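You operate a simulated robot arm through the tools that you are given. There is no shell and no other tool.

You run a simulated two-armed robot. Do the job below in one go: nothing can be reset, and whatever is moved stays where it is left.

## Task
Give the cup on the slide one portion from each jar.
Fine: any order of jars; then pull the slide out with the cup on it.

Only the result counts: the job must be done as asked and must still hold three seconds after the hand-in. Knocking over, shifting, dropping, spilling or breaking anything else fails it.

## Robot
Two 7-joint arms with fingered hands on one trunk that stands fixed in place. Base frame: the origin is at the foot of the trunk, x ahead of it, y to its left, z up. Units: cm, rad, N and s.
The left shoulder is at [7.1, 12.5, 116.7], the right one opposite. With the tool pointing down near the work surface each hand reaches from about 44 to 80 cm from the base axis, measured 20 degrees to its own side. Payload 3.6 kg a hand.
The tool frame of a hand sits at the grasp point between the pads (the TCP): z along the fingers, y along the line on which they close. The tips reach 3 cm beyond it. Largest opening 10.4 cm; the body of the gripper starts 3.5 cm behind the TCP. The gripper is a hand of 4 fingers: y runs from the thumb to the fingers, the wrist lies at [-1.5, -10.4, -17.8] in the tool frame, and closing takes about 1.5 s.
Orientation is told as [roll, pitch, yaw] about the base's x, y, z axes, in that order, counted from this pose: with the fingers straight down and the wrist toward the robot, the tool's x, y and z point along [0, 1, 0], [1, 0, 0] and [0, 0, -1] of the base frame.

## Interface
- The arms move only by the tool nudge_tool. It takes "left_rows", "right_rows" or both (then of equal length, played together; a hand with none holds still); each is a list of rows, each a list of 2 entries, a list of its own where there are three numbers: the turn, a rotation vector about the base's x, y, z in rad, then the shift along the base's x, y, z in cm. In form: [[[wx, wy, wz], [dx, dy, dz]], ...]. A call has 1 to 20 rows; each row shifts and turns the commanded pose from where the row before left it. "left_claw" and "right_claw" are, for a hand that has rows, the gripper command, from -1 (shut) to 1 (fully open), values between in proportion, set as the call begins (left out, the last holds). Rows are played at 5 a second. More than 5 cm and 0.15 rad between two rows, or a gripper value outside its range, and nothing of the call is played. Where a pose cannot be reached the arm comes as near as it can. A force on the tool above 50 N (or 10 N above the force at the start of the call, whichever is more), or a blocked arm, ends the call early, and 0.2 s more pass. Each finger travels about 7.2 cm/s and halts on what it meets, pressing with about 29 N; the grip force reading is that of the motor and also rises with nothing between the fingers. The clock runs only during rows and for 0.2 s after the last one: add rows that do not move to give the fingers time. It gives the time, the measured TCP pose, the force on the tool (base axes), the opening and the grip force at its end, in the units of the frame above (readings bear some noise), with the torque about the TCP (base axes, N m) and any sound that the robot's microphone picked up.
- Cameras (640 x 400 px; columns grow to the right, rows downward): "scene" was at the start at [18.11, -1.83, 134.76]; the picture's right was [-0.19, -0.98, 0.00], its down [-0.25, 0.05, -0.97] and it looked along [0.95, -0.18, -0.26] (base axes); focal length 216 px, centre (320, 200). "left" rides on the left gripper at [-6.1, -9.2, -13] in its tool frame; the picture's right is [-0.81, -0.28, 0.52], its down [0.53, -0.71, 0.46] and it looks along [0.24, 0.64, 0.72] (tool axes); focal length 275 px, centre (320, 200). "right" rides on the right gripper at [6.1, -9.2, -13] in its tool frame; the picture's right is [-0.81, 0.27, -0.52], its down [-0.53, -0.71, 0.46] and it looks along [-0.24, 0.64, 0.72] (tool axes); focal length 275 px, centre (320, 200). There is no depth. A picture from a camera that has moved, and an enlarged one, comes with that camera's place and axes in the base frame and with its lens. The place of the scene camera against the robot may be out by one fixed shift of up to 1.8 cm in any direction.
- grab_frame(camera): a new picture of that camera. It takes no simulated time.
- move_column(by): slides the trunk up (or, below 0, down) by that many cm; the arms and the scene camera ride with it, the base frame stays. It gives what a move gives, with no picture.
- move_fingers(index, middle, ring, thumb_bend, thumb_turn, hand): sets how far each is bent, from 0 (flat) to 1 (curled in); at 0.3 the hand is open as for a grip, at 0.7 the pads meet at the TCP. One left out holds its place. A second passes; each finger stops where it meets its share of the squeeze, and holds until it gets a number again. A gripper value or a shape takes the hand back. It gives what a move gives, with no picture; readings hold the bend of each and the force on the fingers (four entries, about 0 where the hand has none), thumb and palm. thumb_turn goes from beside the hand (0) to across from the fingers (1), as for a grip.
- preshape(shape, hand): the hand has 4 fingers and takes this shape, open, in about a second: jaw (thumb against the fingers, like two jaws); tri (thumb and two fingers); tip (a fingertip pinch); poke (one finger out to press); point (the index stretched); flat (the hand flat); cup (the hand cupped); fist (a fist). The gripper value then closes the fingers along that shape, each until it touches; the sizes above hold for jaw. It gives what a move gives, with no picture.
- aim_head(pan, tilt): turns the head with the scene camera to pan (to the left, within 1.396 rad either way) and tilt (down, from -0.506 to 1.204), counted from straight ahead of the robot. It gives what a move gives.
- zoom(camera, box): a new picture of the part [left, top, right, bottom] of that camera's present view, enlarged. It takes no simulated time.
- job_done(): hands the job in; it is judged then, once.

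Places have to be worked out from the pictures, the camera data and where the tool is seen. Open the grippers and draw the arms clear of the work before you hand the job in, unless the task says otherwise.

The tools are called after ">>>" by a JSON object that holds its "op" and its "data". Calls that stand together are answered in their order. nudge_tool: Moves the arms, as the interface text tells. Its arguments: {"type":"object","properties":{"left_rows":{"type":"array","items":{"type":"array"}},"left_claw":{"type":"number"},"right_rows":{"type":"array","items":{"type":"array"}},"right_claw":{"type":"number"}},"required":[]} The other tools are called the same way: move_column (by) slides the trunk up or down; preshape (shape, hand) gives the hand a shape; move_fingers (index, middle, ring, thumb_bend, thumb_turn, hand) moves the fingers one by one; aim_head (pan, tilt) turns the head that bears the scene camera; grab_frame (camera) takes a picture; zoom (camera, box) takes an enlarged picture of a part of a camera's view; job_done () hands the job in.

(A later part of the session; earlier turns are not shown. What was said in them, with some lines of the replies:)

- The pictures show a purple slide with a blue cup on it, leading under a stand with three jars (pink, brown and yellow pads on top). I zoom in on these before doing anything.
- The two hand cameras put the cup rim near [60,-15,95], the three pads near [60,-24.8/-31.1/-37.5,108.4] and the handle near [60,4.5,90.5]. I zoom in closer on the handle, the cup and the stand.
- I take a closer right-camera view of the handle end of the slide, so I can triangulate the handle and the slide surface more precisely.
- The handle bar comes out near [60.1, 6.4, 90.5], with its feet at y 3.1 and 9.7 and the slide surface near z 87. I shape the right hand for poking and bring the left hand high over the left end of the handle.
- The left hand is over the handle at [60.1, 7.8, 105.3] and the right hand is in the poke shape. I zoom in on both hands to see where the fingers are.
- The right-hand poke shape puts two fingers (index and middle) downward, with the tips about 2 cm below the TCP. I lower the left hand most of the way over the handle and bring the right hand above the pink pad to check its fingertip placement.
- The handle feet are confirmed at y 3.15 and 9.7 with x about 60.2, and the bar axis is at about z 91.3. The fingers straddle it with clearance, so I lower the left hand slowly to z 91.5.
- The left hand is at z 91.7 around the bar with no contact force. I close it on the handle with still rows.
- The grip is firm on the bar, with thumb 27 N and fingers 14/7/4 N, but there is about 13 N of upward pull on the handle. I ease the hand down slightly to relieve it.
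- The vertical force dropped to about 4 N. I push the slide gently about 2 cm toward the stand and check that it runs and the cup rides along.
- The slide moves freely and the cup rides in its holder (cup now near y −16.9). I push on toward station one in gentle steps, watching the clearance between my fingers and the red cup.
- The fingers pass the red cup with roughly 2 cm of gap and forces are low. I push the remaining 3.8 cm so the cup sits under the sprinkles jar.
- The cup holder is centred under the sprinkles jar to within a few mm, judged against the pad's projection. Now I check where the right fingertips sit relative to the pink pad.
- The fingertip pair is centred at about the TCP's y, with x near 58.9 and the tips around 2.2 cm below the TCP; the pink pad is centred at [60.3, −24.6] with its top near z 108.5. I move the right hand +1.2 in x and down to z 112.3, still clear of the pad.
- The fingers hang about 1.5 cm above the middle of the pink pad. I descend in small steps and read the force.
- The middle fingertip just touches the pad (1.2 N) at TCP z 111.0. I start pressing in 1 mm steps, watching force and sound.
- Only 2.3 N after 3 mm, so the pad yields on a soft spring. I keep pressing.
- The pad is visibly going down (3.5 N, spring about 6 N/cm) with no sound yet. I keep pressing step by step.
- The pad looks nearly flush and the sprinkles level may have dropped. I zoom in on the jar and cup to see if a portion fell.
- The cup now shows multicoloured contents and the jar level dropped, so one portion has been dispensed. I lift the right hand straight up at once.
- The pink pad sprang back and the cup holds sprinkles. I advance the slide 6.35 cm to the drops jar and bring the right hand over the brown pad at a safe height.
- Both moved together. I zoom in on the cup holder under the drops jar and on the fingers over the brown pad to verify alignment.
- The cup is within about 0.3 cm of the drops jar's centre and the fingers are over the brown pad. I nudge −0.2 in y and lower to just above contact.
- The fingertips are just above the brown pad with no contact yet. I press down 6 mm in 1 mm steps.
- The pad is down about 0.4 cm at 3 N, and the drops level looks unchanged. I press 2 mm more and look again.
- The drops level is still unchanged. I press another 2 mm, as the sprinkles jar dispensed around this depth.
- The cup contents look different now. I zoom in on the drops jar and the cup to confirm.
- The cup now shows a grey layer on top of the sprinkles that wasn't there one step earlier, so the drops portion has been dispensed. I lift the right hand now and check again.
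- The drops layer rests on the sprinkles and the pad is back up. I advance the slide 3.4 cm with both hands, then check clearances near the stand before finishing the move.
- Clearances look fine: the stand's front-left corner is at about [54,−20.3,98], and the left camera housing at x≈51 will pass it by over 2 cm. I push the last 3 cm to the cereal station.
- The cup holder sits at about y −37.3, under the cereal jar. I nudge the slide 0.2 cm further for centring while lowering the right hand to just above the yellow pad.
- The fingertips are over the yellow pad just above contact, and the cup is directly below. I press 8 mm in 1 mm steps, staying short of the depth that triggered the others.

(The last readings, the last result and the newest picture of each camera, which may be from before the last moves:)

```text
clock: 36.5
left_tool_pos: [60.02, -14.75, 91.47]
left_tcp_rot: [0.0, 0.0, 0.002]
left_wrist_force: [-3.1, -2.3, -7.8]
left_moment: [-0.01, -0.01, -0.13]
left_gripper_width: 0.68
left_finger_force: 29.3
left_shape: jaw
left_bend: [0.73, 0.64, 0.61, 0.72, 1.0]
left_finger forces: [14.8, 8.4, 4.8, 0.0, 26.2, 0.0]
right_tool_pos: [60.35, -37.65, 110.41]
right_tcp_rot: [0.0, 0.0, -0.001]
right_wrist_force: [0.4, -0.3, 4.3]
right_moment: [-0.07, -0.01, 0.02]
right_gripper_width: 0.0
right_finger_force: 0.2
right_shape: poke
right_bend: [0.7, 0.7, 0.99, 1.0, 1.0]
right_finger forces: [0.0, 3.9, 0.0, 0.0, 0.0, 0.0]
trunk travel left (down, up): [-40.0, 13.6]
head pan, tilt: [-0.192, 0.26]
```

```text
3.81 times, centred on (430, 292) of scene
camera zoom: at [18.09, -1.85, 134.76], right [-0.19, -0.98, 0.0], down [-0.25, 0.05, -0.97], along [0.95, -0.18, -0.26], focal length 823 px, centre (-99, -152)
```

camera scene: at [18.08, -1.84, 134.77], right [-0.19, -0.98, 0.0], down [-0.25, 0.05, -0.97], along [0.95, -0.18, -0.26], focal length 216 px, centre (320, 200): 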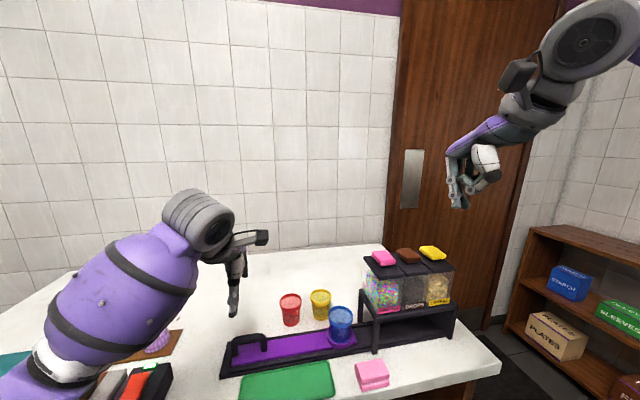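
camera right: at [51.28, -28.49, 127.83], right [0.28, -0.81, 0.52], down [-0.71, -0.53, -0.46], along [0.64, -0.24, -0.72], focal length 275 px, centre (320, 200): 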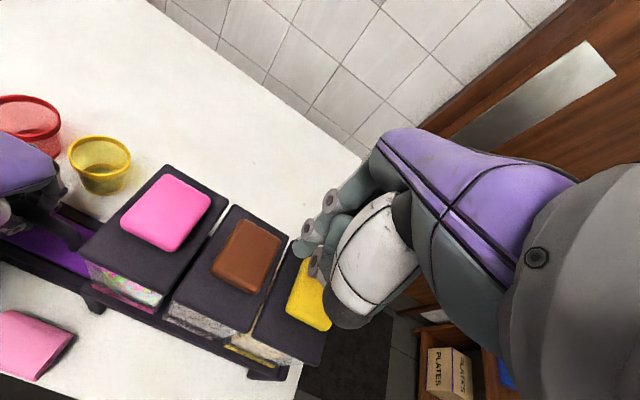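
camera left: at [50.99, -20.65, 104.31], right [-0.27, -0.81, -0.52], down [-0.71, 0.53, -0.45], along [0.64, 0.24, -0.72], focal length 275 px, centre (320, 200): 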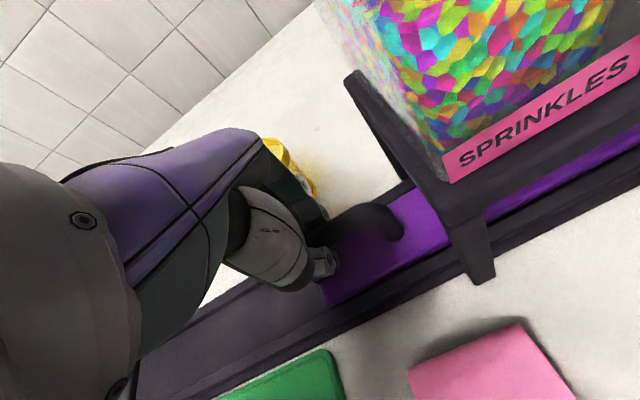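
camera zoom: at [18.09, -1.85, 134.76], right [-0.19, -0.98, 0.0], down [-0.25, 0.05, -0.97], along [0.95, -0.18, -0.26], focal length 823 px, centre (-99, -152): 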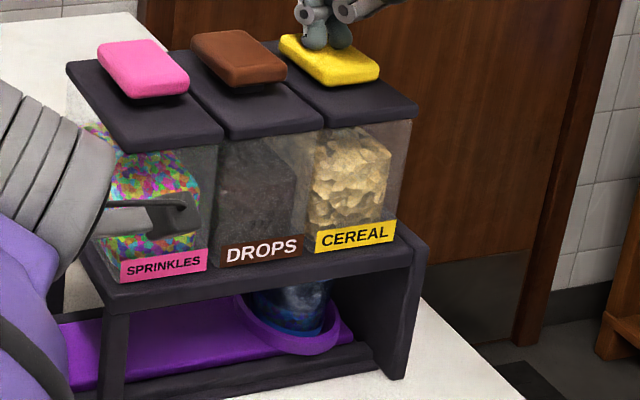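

The cereal level is unchanged (top near the lid) at 4 N. I press 2 mm more, to the depth where the other jars dispensed.

>>> {"op": "nudge_tool", "data": {"right_rows": [[[0, 0, 0], [0, 0, -0.1]], [[0, 0, 0], [0, 0, -0.1]]]}}

>>> {"op": "zoom", "data": {"camera": "scene", "box": [400, 240, 460, 345]}}

```text
clock: 37.1
left_tool_pos: [60.01, -14.66, 91.29]
left_tcp_rot: [-0.002, -0.001, 0.001]
left_wrist_force: [-2.7, -1.9, -7.2]
left_moment: [0.01, 0.0, -0.1]
left_gripper_width: 0.67
left_finger_force: 28.8
left_shape: jaw
left_bend: [0.73, 0.64, 0.61, 0.72, 1.0]
left_finger forces: [14.8, 8.4, 4.8, 0.0, 26.2, 0.0]
right_tool_pos: [60.33, -37.67, 110.22]
right_tcp_rot: [0.001, -0.002, 0.003]
right_wrist_force: [-0.4, 1.0, 4.3]
right_moment: [-0.03, -0.02, 0.04]
right_gripper_width: 0.01
right_finger_force: 0.1
right_shape: poke
right_bend: [0.7, 0.7, 0.99, 1.0, 1.0]
right_finger forces: [0.1, 4.7, 0.0, 0.0, 0.0, 0.1]
trunk travel left (down, up): [-40.0, 13.6]
head pan, tilt: [-0.192, 0.26]
```

```text
3.81 times, centred on (430, 292) of scene
camera zoom: at [18.09, -1.83, 134.76], right [-0.19, -0.98, 0.0], down [-0.25, 0.05, -0.97], along [0.95, -0.18, -0.26], focal length 823 px, centre (-99, -152)
```

zoom: 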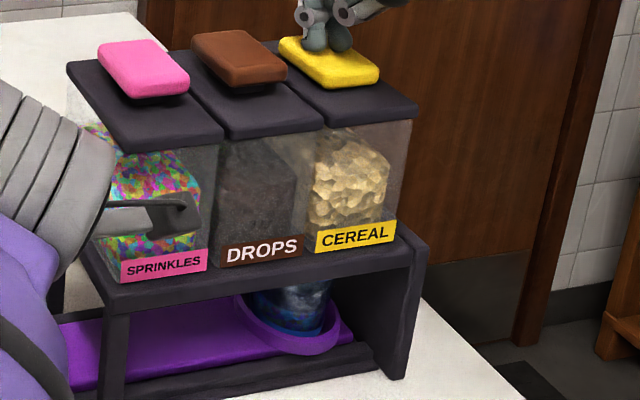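

The cereal top looks lower now. I zoom in on jar and cup to confirm.

>>> {"op": "zoom", "data": {"camera": "scene", "box": [415, 268, 460, 340]}}

>>> {"op": "zoom", "data": {"camera": "scene", "box": [425, 305, 455, 340]}}

```text
5.56 times, centred on (438, 304) of scene
camera zoom: at [18.09, -1.83, 134.76], right [-0.19, -0.98, 0.0], down [-0.25, 0.05, -0.97], along [0.95, -0.18, -0.26], focal length 1200 px, centre (-333, -378)
```

zoom: 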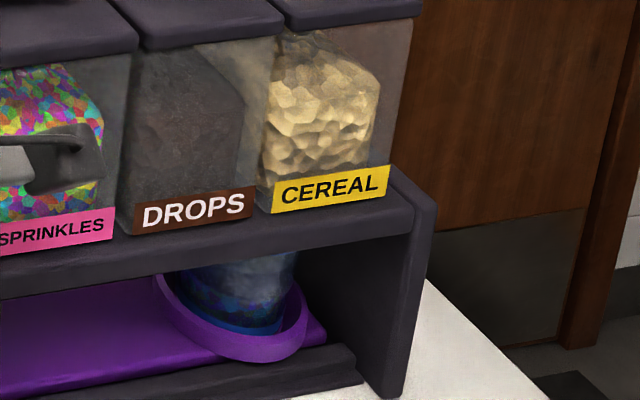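

```text
11.43 times, centred on (440, 322) of scene
camera zoom: at [18.09, -1.83, 134.76], right [-0.19, -0.98, 0.0], down [-0.25, 0.05, -0.97], along [0.95, -0.18, -0.26], focal length 2468 px, centre (-1051, -1200)
```

zoom: 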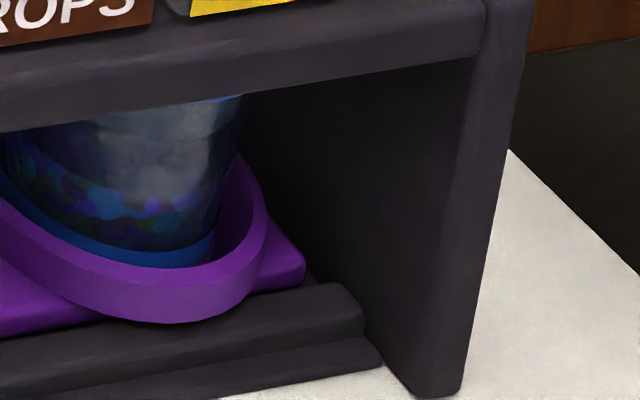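

I repeat the exact zoom boxes used before pressing, to compare the cereal level like for like.

>>> {"op": "zoom", "data": {"camera": "scene", "box": [395, 265, 440, 340]}}

>>> {"op": "zoom", "data": {"camera": "scene", "box": [370, 240, 450, 345]}}

```text
5.33 times, centred on (418, 302) of scene
camera zoom: at [18.09, -1.83, 134.76], right [-0.19, -0.98, 0.0], down [-0.25, 0.05, -0.97], along [0.95, -0.18, -0.26], focal length 1152 px, centre (-200, -347)
```

zoom: 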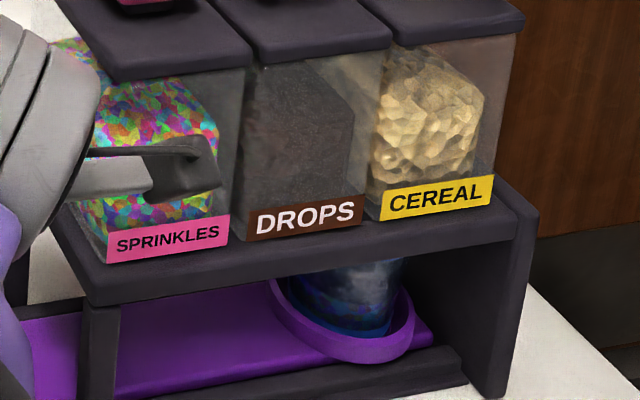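

```text
3.81 times, centred on (410, 292) of scene
camera zoom: at [18.09, -1.83, 134.76], right [-0.19, -0.98, 0.0], down [-0.25, 0.05, -0.97], along [0.95, -0.18, -0.26], focal length 823 px, centre (-23, -152)
```

zoom: 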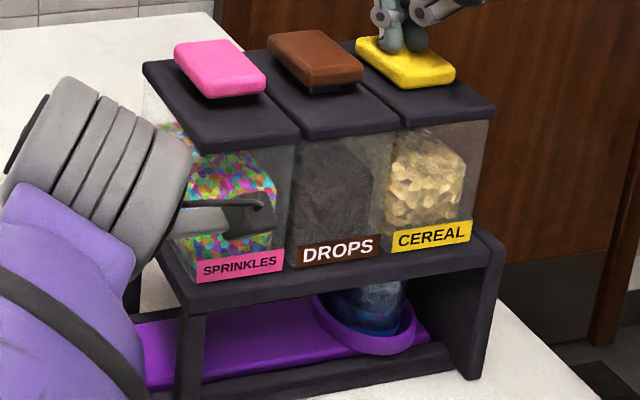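

The cereal's top right corner dropped from about row 152 to row 165 in the same view, matching the drop the drops jar showed. I lift the right hand and will verify the layers once the cup is out.

>>> {"op": "nudge_tool", "data": {"right_rows": [[[0, 0, 0], [0, 0, 0.6]], [[0, 0, 0], [0, 0, 1.0]], [[0, 0, 0], [0, 0, 1.5]], [[0, 0, 0], [0, 0, 2.0]], [[0, 0, 0], [0, 0, 2.5]], [[0, 0, 0], [0, 0, 2.5]], [[0, 0, 0], [0, 0, 0]]]}}

>>> {"op": "zoom", "data": {"camera": "scene", "box": [370, 240, 450, 345]}}

>>> {"op": "zoom", "data": {"camera": "right", "box": [0, 100, 400, 400]}}

```text
clock: 38.7
left_tool_pos: [60.11, -14.72, 91.35]
left_tcp_rot: [0.0, -0.001, 0.001]
left_wrist_force: [-4.1, -1.8, -6.2]
left_moment: [0.02, 0.0, -0.13]
left_gripper_width: 0.71
left_finger_force: 28.8
left_shape: jaw
left_bend: [0.73, 0.64, 0.61, 0.72, 1.0]
left_finger forces: [14.3, 8.0, 4.6, 0.1, 26.2, 0.0]
right_tool_pos: [60.55, -37.77, 120.34]
right_tcp_rot: [0.0, -0.001, 0.003]
right_wrist_force: [1.4, 0.1, 1.3]
right_moment: [0.02, 0.04, 0.01]
right_gripper_width: 0.0
right_finger_force: 0.0
right_shape: poke
right_bend: [0.7, 0.7, 0.99, 1.0, 1.0]
right_finger forces: [0.0, 0.0, 0.0, 0.0, 0.0, 0.1]
trunk travel left (down, up): [-40.0, 13.6]
head pan, tilt: [-0.192, 0.26]
```

```text
3.81 times, centred on (410, 292) of scene
camera zoom: at [18.1, -1.86, 134.76], right [-0.19, -0.98, 0.0], down [-0.25, 0.05, -0.97], along [0.95, -0.18, -0.26], focal length 823 px, centre (-23, -152)
```

zoom: 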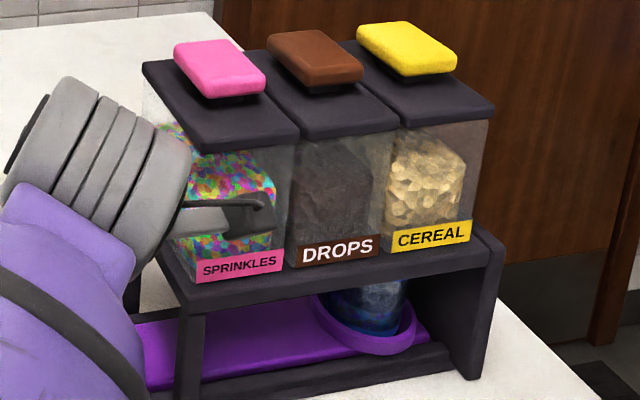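

```text
1.33 times, centred on (200, 250) of right
camera zoom: at [51.27, -31.65, 133.49], right [0.28, -0.81, 0.52], down [-0.71, -0.53, -0.46], along [0.65, -0.24, -0.72], focal length 367 px, centre (480, 133)
```

zoom: 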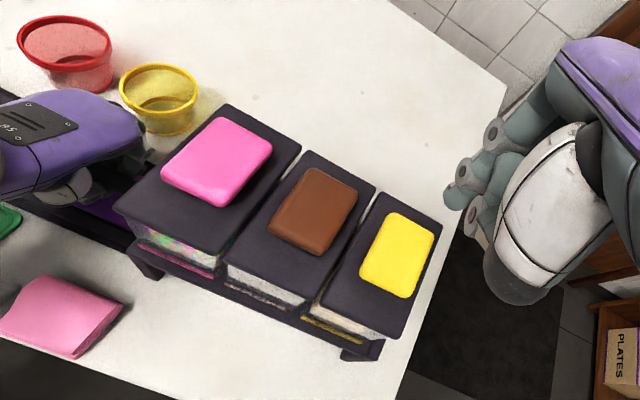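

All pads are back up and the right hand is clear. I now pull the slide out slowly, first 10.8 cm.

>>> {"op": "nudge_tool", "data": {"left_rows": [[[0, 0, 0], [0, 0.2, 0]], [[0, 0, 0], [0, 0.4, 0]], [[0, 0, 0], [0, 0.6, 0]], [[0, 0, 0], [0, 0.6, 0]], [[0, 0, 0], [0, 0.6, 0]], [[0, 0, 0], [0, 0.6, 0]], [[0, 0, 0], [0, 0.6, 0]], [[0, 0, 0], [0, 0.6, 0]], [[0, 0, 0], [0, 0.6, 0]], [[0, 0, 0], [0, 0.6, 0]], [[0, 0, 0], [0, 0.6, 0]], [[0, 0, 0], [0, 0.6, 0]], [[0, 0, 0], [0, 0.6, 0]], [[0, 0, 0], [0, 0.6, 0]], [[0, 0, 0], [0, 0.6, 0]], [[0, 0, 0], [0, 0.6, 0]], [[0, 0, 0], [0, 0.6, 0]], [[0, 0, 0], [0, 0.6, 0]], [[0, 0, 0], [0, 0.4, 0]], [[0, 0, 0], [0, 0.2, 0]]]}}

>>> {"op": "zoom", "data": {"camera": "scene", "box": [220, 200, 470, 380]}}

```text
clock: 42.9
left_tool_pos: [60.13, -3.83, 91.35]
left_tcp_rot: [-0.002, 0.002, 0.002]
left_wrist_force: [-4.2, -0.5, -5.6]
left_moment: [0.04, 0.02, -0.13]
left_gripper_width: 0.7
left_finger_force: 29.7
left_shape: jaw
left_bend: [0.73, 0.64, 0.6, 0.72, 1.0]
left_finger forces: [13.7, 7.5, 4.7, 0.0, 25.4, 0.0]
right_tool_pos: [60.43, -37.66, 120.42]
right_tcp_rot: [0.001, 0.0, 0.003]
right_wrist_force: [-0.5, 0.1, -0.4]
right_moment: [-0.02, 0.0, -0.01]
right_gripper_width: 0.02
right_finger_force: 0.1
right_shape: poke
right_bend: [0.7, 0.7, 0.99, 1.0, 1.0]
right_finger forces: [0.1, 0.0, 0.0, 0.0, 0.0, 0.0]
trunk travel left (down, up): [-40.0, 13.6]
head pan, tilt: [-0.192, 0.26]
```

```text
2.22 times, centred on (345, 290) of scene
camera zoom: at [18.09, -1.84, 134.76], right [-0.19, -0.98, 0.0], down [-0.25, 0.05, -0.97], along [0.95, -0.18, -0.26], focal length 480 px, centre (264, 0)
```

zoom: 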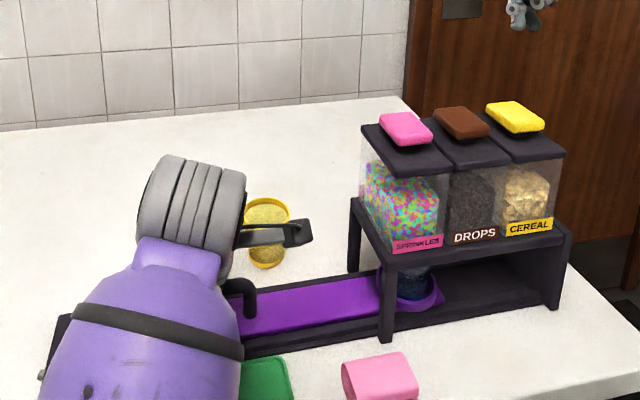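

The cup rides back with the slide and forces are low. I pull on another 9 cm until the cup is out from under the stand, then look into it.

>>> {"op": "nudge_tool", "data": {"left_rows": [[[0, 0, 0], [0, 0.2, 0]], [[0, 0, 0], [0, 0.4, 0]], [[0, 0, 0], [0, 0.6, 0]], [[0, 0, 0], [0, 0.6, 0]], [[0, 0, 0], [0, 0.6, 0]], [[0, 0, 0], [0, 0.6, 0]], [[0, 0, 0], [0, 0.6, 0]], [[0, 0, 0], [0, 0.6, 0]], [[0, 0, 0], [0, 0.6, 0]], [[0, 0, 0], [0, 0.6, 0]], [[0, 0, 0], [0, 0.6, 0]], [[0, 0, 0], [0, 0.6, 0]], [[0, 0, 0], [0, 0.6, 0]], [[0, 0, 0], [0, 0.6, 0]], [[0, 0, 0], [0, 0.6, 0]], [[0, 0, 0], [0, 0.4, 0]], [[0, 0, 0], [0, 0.2, 0]], [[0, 0, 0], [0, 0, 0]]]}}

>>> {"op": "zoom", "data": {"camera": "scene", "box": [210, 200, 470, 390]}}

>>> {"op": "zoom", "data": {"camera": "scene", "box": [320, 280, 380, 360]}}

>>> {"op": "grab_frame", "data": {"camera": "left"}}

```text
clock: 46.7
left_tool_pos: [60.08, 5.13, 91.36]
left_tcp_rot: [-0.001, 0.0, 0.002]
left_wrist_force: [-6.6, -1.4, -7.0]
left_moment: [0.02, 0.09, -0.08]
left_gripper_width: 0.67
left_finger_force: 28.7
left_shape: jaw
left_bend: [0.73, 0.64, 0.61, 0.72, 1.0]
left_finger forces: [13.7, 6.9, 4.2, 0.0, 26.6, 0.0]
right_tool_pos: [60.41, -37.78, 120.39]
right_tcp_rot: [0.0, 0.001, 0.001]
right_wrist_force: [-0.2, -0.4, 1.2]
right_moment: [-0.01, -0.01, -0.01]
right_gripper_width: 0.01
right_finger_force: 0.2
right_shape: poke
right_bend: [0.7, 0.7, 0.99, 1.0, 1.0]
right_finger forces: [0.1, 0.1, 0.0, 0.0, 0.1, 0.0]
trunk travel left (down, up): [-40.0, 13.6]
head pan, tilt: [-0.192, 0.26]
```

```text
2.11 times, centred on (340, 295) of scene
camera zoom: at [18.08, -1.83, 134.77], right [-0.19, -0.98, 0.0], down [-0.25, 0.05, -0.97], along [0.95, -0.18, -0.26], focal length 455 px, centre (278, 0)
```

zoom: 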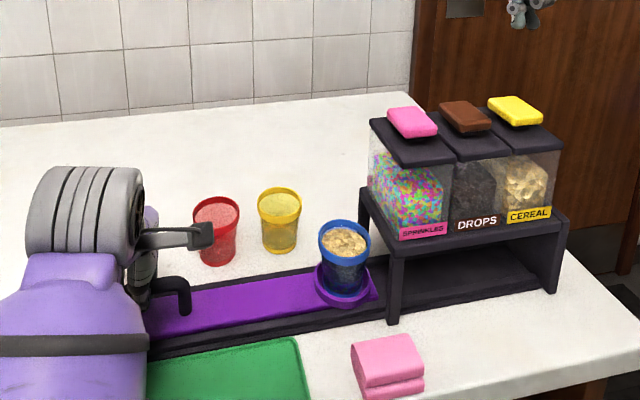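

```text
5.00 times, centred on (350, 320) of scene
camera zoom: at [18.08, -1.83, 134.77], right [-0.19, -0.98, 0.0], down [-0.25, 0.05, -0.97], along [0.95, -0.18, -0.26], focal length 1080 px, centre (170, -400)
```

zoom: 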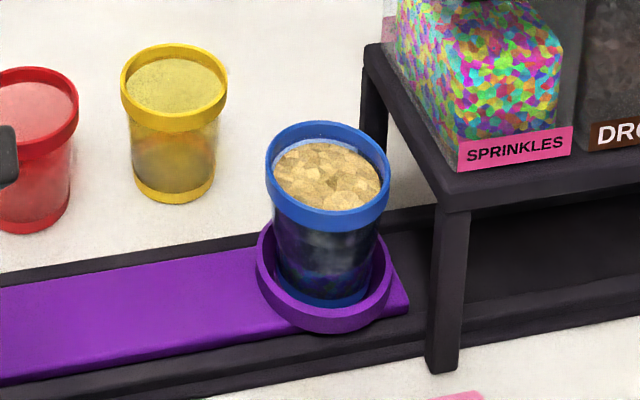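

```text
taken
camera left: at [50.96, -1.01, 104.26], right [-0.27, -0.81, -0.52], down [-0.71, 0.53, -0.46], along [0.64, 0.24, -0.72], focal length 275 px, centre (320, 200)
```

left: 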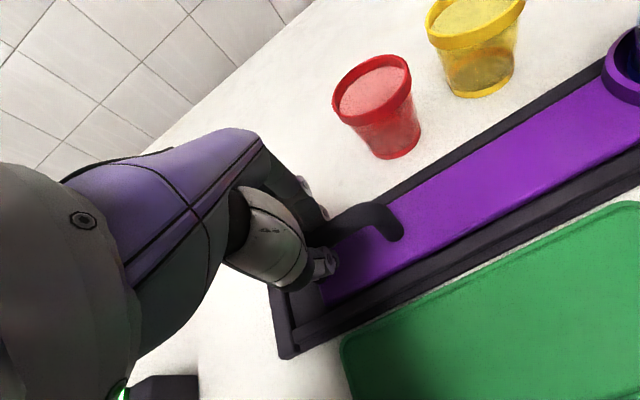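

The cup shows cereal on top over the drops and sprinkles layers, so all three portions are in. I pull the last 2.9 cm to the slide's original fully-out position, gently.

>>> {"op": "nudge_tool", "data": {"left_rows": [[[0, 0, 0], [0, 0.2, 0]], [[0, 0, 0], [0, 0.4, 0]], [[0, 0, 0], [0, 0.5, 0]], [[0, 0, 0], [0, 0.5, 0]], [[0, 0, 0], [0, 0.5, 0]], [[0, 0, 0], [0, 0.4, 0]], [[0, 0, 0], [0, 0.25, 0]], [[0, 0, 0], [0, 0.1, 0]], [[0, 0, 0], [0, 0.05, 0]], [[0, 0, 0], [0, 0, 0]], [[0, 0, 0], [0, 0, 0]]]}}

>>> {"op": "zoom", "data": {"camera": "scene", "box": [210, 230, 400, 390]}}

```text
clock: 49.1
left_tool_pos: [60.13, 8.0, 91.39]
left_tcp_rot: [-0.001, 0.002, -0.002]
left_wrist_force: [-8.4, -5.0, -11.5]
left_moment: [-0.15, 0.11, -0.1]
left_gripper_width: 0.69
left_finger_force: 28.8
left_shape: jaw
left_bend: [0.73, 0.65, 0.61, 0.72, 1.0]
left_finger forces: [13.8, 9.0, 3.9, 0.1, 27.7, 0.1]
right_tool_pos: [60.41, -37.83, 120.36]
right_tcp_rot: [0.001, 0.0, 0.002]
right_wrist_force: [-0.2, -1.0, 0.0]
right_moment: [-0.04, 0.03, 0.01]
right_gripper_width: 0.03
right_finger_force: 0.0
right_shape: poke
right_bend: [0.7, 0.7, 0.99, 1.0, 1.0]
right_finger forces: [0.0, 0.0, 0.1, 0.1, 0.0, 0.0]
trunk travel left (down, up): [-40.0, 13.6]
head pan, tilt: [-0.192, 0.26]
```

```text
2.50 times, centred on (305, 310) of scene
camera zoom: at [18.09, -1.87, 134.76], right [-0.19, -0.98, 0.0], down [-0.25, 0.05, -0.97], along [0.95, -0.18, -0.26], focal length 540 px, centre (358, -75)
```

zoom: 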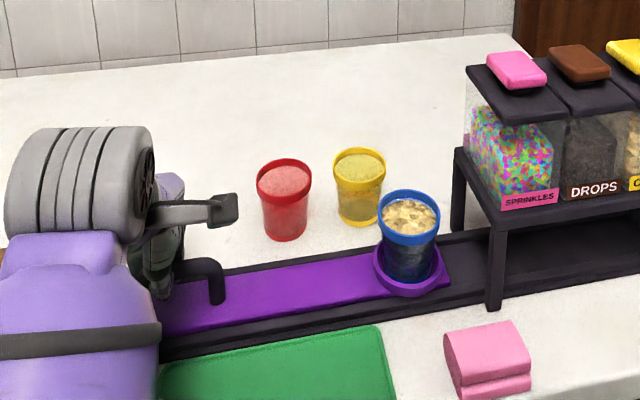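

The slide is at its end stop (about 5 N pull) with the cup on it. I relieve the vertical load by lowering 2 mm, then open the left hand.

>>> {"op": "nudge_tool", "data": {"left_rows": [[[0, 0, 0], [0, -0.05, -0.15]], [[0, 0, 0], [0, 0, -0.1]], [[0, 0, 0], [0, 0, 0]]]}}

>>> {"op": "nudge_tool", "data": {"left_rows": [[[0, 0, 0], [0, 0, 0]], [[0, 0, 0], [0, 0, 0]], [[0, 0, 0], [0, 0, 0]], [[0, 0, 0], [0, 0, 0]], [[0, 0, 0], [0, 0, 0]], [[0, 0, 0], [0, 0, 0]], [[0, 0, 0], [0, 0, 0]], [[0, 0, 0], [0, 0, 0]], [[0, 0, 0], [0, 0, 0]]], "left_claw": 1}}

>>> {"op": "zoom", "data": {"camera": "scene", "box": [190, 230, 400, 390]}}

>>> {"op": "grab_frame", "data": {"camera": "left"}}

```text
clock: 49.9
left_tool_pos: [60.05, 7.97, 91.36]
left_tcp_rot: [-0.002, -0.004, 0.002]
left_wrist_force: [-8.3, -2.5, -1.3]
left_moment: [-0.02, 0.06, -0.11]
left_gripper_width: 0.69
left_finger_force: 28.9
left_shape: jaw
left_bend: [0.73, 0.65, 0.61, 0.72, 1.0]
left_finger forces: [12.6, 8.9, 4.2, 0.0, 26.4, 0.1]
right_tool_pos: [60.39, -37.71, 120.39]
right_tcp_rot: [0.001, 0.0, 0.0]
right_wrist_force: [1.0, 0.6, -0.8]
right_moment: [-0.02, 0.0, -0.01]
right_gripper_width: 0.02
right_finger_force: 0.1
right_shape: poke
right_bend: [0.7, 0.7, 0.99, 1.0, 1.0]
right_finger forces: [0.0, 0.0, 0.0, 0.0, 0.0, 0.1]
trunk travel left (down, up): [-40.0, 13.6]
head pan, tilt: [-0.192, 0.26]
```

```text
clock: 51.9
left_tool_pos: [60.15, 8.03, 91.16]
left_tcp_rot: [0.0, 0.0, 0.001]
left_wrist_force: [0.1, -0.1, 0.9]
left_moment: [-0.01, 0.01, 0.01]
left_gripper_width: 10.34
left_finger_force: 0.1
left_shape: jaw
left_bend: [0.3, 0.3, 0.3, 0.3, 0.98]
left_finger forces: [0.0, 0.0, 0.1, 0.1, 0.0, 0.0]
right_tool_pos: [60.54, -37.62, 120.39]
right_tcp_rot: [0.001, -0.001, 0.001]
right_wrist_force: [0.2, 0.8, -0.2]
right_moment: [0.01, -0.02, 0.01]
right_gripper_width: 0.0
right_finger_force: 0.0
right_shape: poke
right_bend: [0.7, 0.7, 0.99, 1.0, 1.0]
right_finger forces: [0.0, 0.0, 0.0, 0.0, 0.1, 0.1]
trunk travel left (down, up): [-40.0, 13.6]
head pan, tilt: [-0.192, 0.26]
```

```text
2.50 times, centred on (295, 310) of scene
camera zoom: at [18.1, -1.83, 134.76], right [-0.19, -0.98, 0.0], down [-0.25, 0.05, -0.97], along [0.95, -0.18, -0.26], focal length 540 px, centre (382, -75)
```

zoom: 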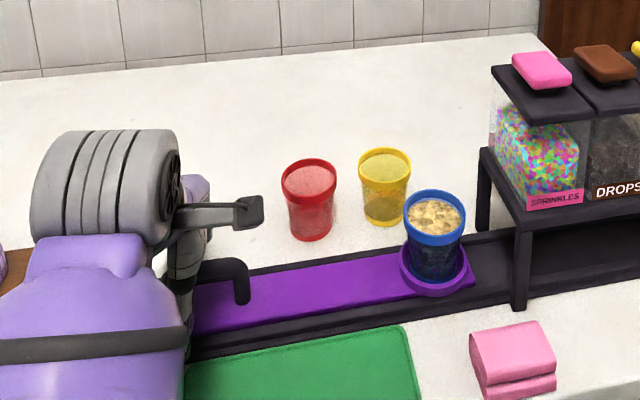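

```text
taken
camera left: at [51.0, 1.78, 104.11], right [-0.27, -0.81, -0.52], down [-0.71, 0.53, -0.46], along [0.64, 0.24, -0.72], focal length 275 px, centre (320, 200)
```

left: 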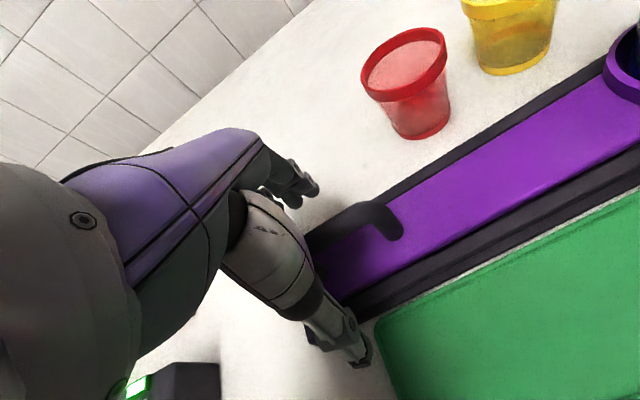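

The left hand is fully open and free of the bar. I raise it straight up, and draw the right hand up and back as well.

>>> {"op": "nudge_tool", "data": {"left_rows": [[[0, 0, 0], [0, 0, 1.0]], [[0, 0, 0], [0, 0, 1.5]], [[0, 0, 0], [0, 0, 2.0]], [[0, 0, 0], [0, 0, 3.0]], [[0, 0, 0], [0, 0, 3.5]], [[0, 0, 0], [0, 0, 3.5]], [[0, 0, 0], [0, 0, 3.5]], [[0, 0, 0], [0, 0, 3.5]], [[0, 0, 0], [0, 0, 3.5]], [[0, 0, 0], [-1.5, 0, 3.5]], [[0, 0, 0], [-1.5, 0, 3.0]], [[0, 0, 0], [-1.5, 0, 3.0]], [[0, 0, 0], [0, 0, 0]]], "right_rows": [[[0, 0, 0], [0, 0, 1.5]], [[0, 0, 0], [0, 0, 1.5]], [[0, 0, 0], [0, 0, 1.5]], [[0, 0, 0], [-1.5, 0, 1.0]], [[0, 0, 0], [-1.5, 0, 1.0]], [[0, 0, 0], [-1.5, 0, 0.5]], [[0, 0, 0], [-1.5, 0, 0]], [[0, 0, 0], [-1.5, 0, 0]], [[0, 0, 0], [-1.5, 0, 0]], [[0, 0, 0], [-1.5, 0, 0]], [[0, 0, 0], [-1.0, 0, 0]], [[0, 0, 0], [-0.5, 0, 0]], [[0, 0, 0], [0, 0, 0]]]}}

>>> {"op": "preshape", "data": {"hand": "right", "shape": "jaw"}}

>>> {"op": "grab_frame", "data": {"camera": "scene"}}

>>> {"op": "grab_frame", "data": {"camera": "left"}}

>>> {"op": "grab_frame", "data": {"camera": "right"}}

>>> {"op": "zoom", "data": {"camera": "scene", "box": [210, 230, 470, 390]}}

```text
clock: 54.7
left_tool_pos: [62.17, 8.14, 125.01]
left_tcp_rot: [0.001, 0.0, 0.001]
left_wrist_force: [0.6, 0.0, -0.6]
left_moment: [0.0, 0.02, -0.03]
left_gripper_width: 10.36
left_finger_force: 0.0
left_shape: jaw
left_bend: [0.3, 0.3, 0.3, 0.3, 0.98]
left_finger forces: [0.0, 0.0, 0.1, 0.1, 0.0, 0.0]
left hand out of reach, approached as far as the arm can: row 9, 10, 11, 12
right_tool_pos: [48.43, -37.48, 127.3]
right_tcp_rot: [0.0, 0.0, 0.0]
right_wrist_force: [0.6, -0.9, 0.0]
right_moment: [0.0, 0.02, -0.01]
right_gripper_width: 0.01
right_finger_force: 0.1
right_shape: poke
right_bend: [0.7, 0.7, 0.99, 1.0, 1.0]
right_finger forces: [0.0, 0.0, 0.0, 0.0, 0.1, 0.0]
trunk travel left (down, up): [-40.0, 13.6]
head pan, tilt: [-0.192, 0.26]
```

```text
clock: 55.6
left_tool_pos: [62.19, 8.18, 125.05]
left_tcp_rot: [-0.001, 0.0, 0.002]
left_wrist_force: [0.2, -0.8, -1.2]
left_moment: [-0.02, 0.0, 0.0]
left_gripper_width: 10.38
left_finger_force: 0.1
left_shape: jaw
left_bend: [0.3, 0.3, 0.3, 0.3, 0.98]
left_finger forces: [0.0, 0.0, 0.0, 0.0, 0.1, 0.0]
right_tool_pos: [48.33, -37.64, 127.3]
right_tcp_rot: [0.0, 0.0, 0.0]
right_wrist_force: [-0.8, -0.9, 0.0]
right_moment: [0.01, -0.01, -0.03]
right_gripper_width: 10.37
right_finger_force: 0.0
right_shape: jaw
right_bend: [0.3, 0.3, 0.3, 0.3, 0.98]
right_finger forces: [0.1, 0.1, 0.0, 0.0, 0.0, 0.0]
trunk travel left (down, up): [-40.0, 13.6]
head pan, tilt: [-0.192, 0.26]
```

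```text
taken
camera scene: at [18.11, -1.83, 134.76], right [-0.19, -0.98, 0.0], down [-0.25, 0.05, -0.97], along [0.95, -0.18, -0.26], focal length 216 px, centre (320, 200)
```

scene: 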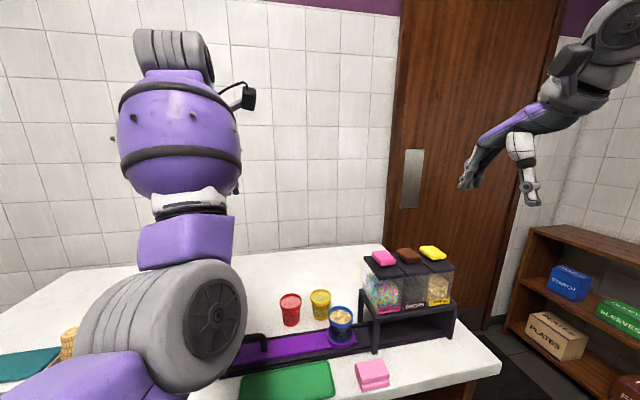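

```text
taken
camera left: at [53.04, 2.06, 137.91], right [-0.27, -0.81, -0.52], down [-0.71, 0.53, -0.46], along [0.64, 0.24, -0.72], focal length 275 px, centre (320, 200)
```

left: 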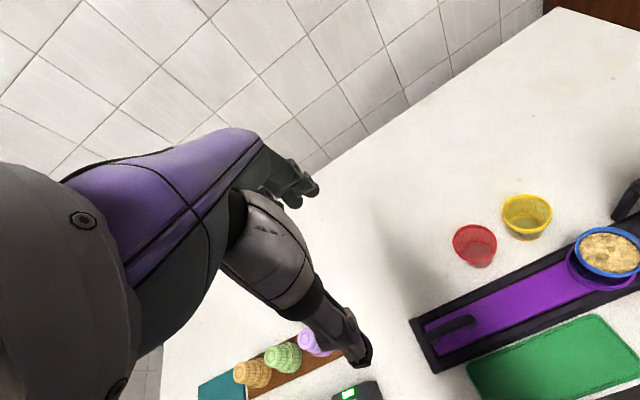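

```text
taken
camera right: at [39.21, -31.47, 140.38], right [0.28, -0.81, 0.52], down [-0.71, -0.53, -0.46], along [0.65, -0.24, -0.72], focal length 275 px, centre (320, 200)
```

right: 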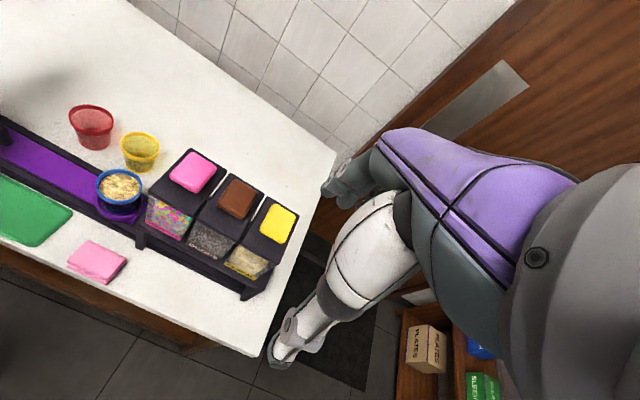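

```text
2.46 times, centred on (340, 310) of scene
camera zoom: at [18.11, -1.83, 134.76], right [-0.19, -0.98, 0.0], down [-0.25, 0.05, -0.97], along [0.95, -0.18, -0.26], focal length 532 px, centre (271, -71)
```

zoom: 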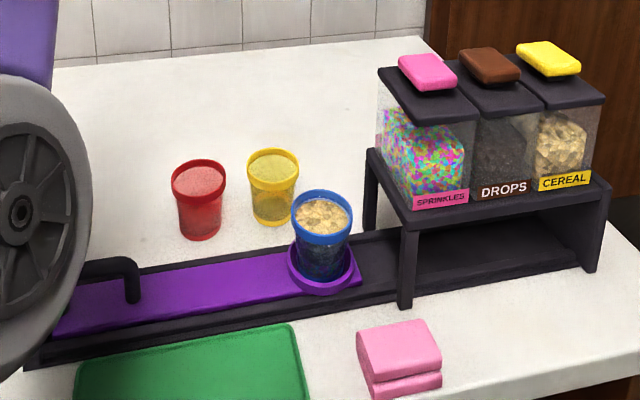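

The slide is out, the cup is filled in three layers, and both hands are open and clear. I turn the head left to check that the left arm disturbed nothing on that side of the table.

>>> {"op": "aim_head", "data": {"pan": 0.3, "tilt": 0.75}}

>>> {"op": "grab_frame", "data": {"camera": "scene"}}

>>> {"op": "zoom", "data": {"camera": "left", "box": [180, 300, 420, 400]}}

```text
clock: 56.5
left_tool_pos: [62.13, 8.04, 125.07]
left_tcp_rot: [-0.001, 0.001, 0.0]
left_wrist_force: [0.6, -0.6, 0.2]
left_moment: [-0.03, -0.02, -0.01]
left_gripper_width: 10.39
left_finger_force: 0.0
left_shape: jaw
left_bend: [0.3, 0.3, 0.3, 0.3, 0.98]
left_finger forces: [0.0, 0.0, 0.1, 0.1, 0.0, 0.0]
right_tool_pos: [48.42, -37.58, 127.33]
right_tcp_rot: [0.001, -0.001, 0.002]
right_wrist_force: [0.6, 0.7, -0.3]
right_moment: [0.01, 0.0, -0.01]
right_gripper_width: 10.39
right_finger_force: 0.0
right_shape: jaw
right_bend: [0.3, 0.3, 0.3, 0.3, 0.98]
right_finger forces: [0.1, 0.0, 0.1, 0.0, 0.0, 0.0]
trunk travel left (down, up): [-40.0, 13.6]
head pan, tilt: [0.3, 0.75]
```

```text
taken
camera scene: at [16.85, 2.39, 130.36], right [0.3, -0.96, 0.0], down [-0.65, -0.2, -0.73], along [0.7, 0.22, -0.68], focal length 216 px, centre (320, 200)
```

scene: 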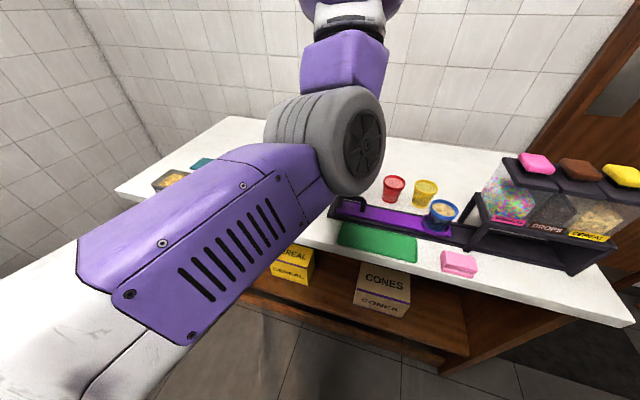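

```text
2.67 times, centred on (300, 350) of left
camera zoom: at [53.03, 2.05, 137.92], right [-0.27, -0.81, -0.52], down [-0.71, 0.53, -0.46], along [0.64, 0.24, -0.72], focal length 734 px, centre (373, -200)
```

zoom: 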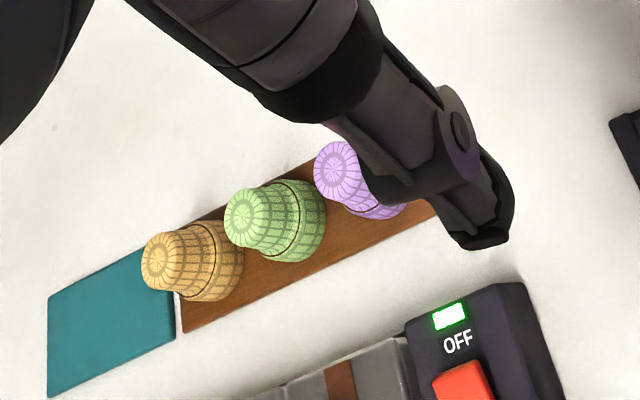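

The cones, scale and other items on the left stand untouched, both grippers are open and well above the work, and the slide is out with the three-layer cup on it. I hand the job in.

>>> {"op": "job_done", "data": {}}

```text
The job is handed in.
```

The cup got one portion from each jar: sprinkles, then drops, then cereal. The slide is pulled back out to its end stop with the cup on it, and I handed the job in; no verdict has come back yet.

- **Portions:** I pressed each pad once and let go as soon as the pictures showed a portion had dropped. With the slide out, the cup shows cereal on top, with the drops and sprinkles layers visible through its side.
- **Other items:** The last pictures show the red and yellow cups, the cones, the sponge and the mat still in place, and nothing spilled. The tray and scale beside the cones were only partly in view.
- **Arms:** Both grippers are open, with the left hand more than 30 cm above the slide and the right hand drawn back from the jars. The left arm could not reach the last part of its retreat, so it stopped above the handle instead of back toward the robot.
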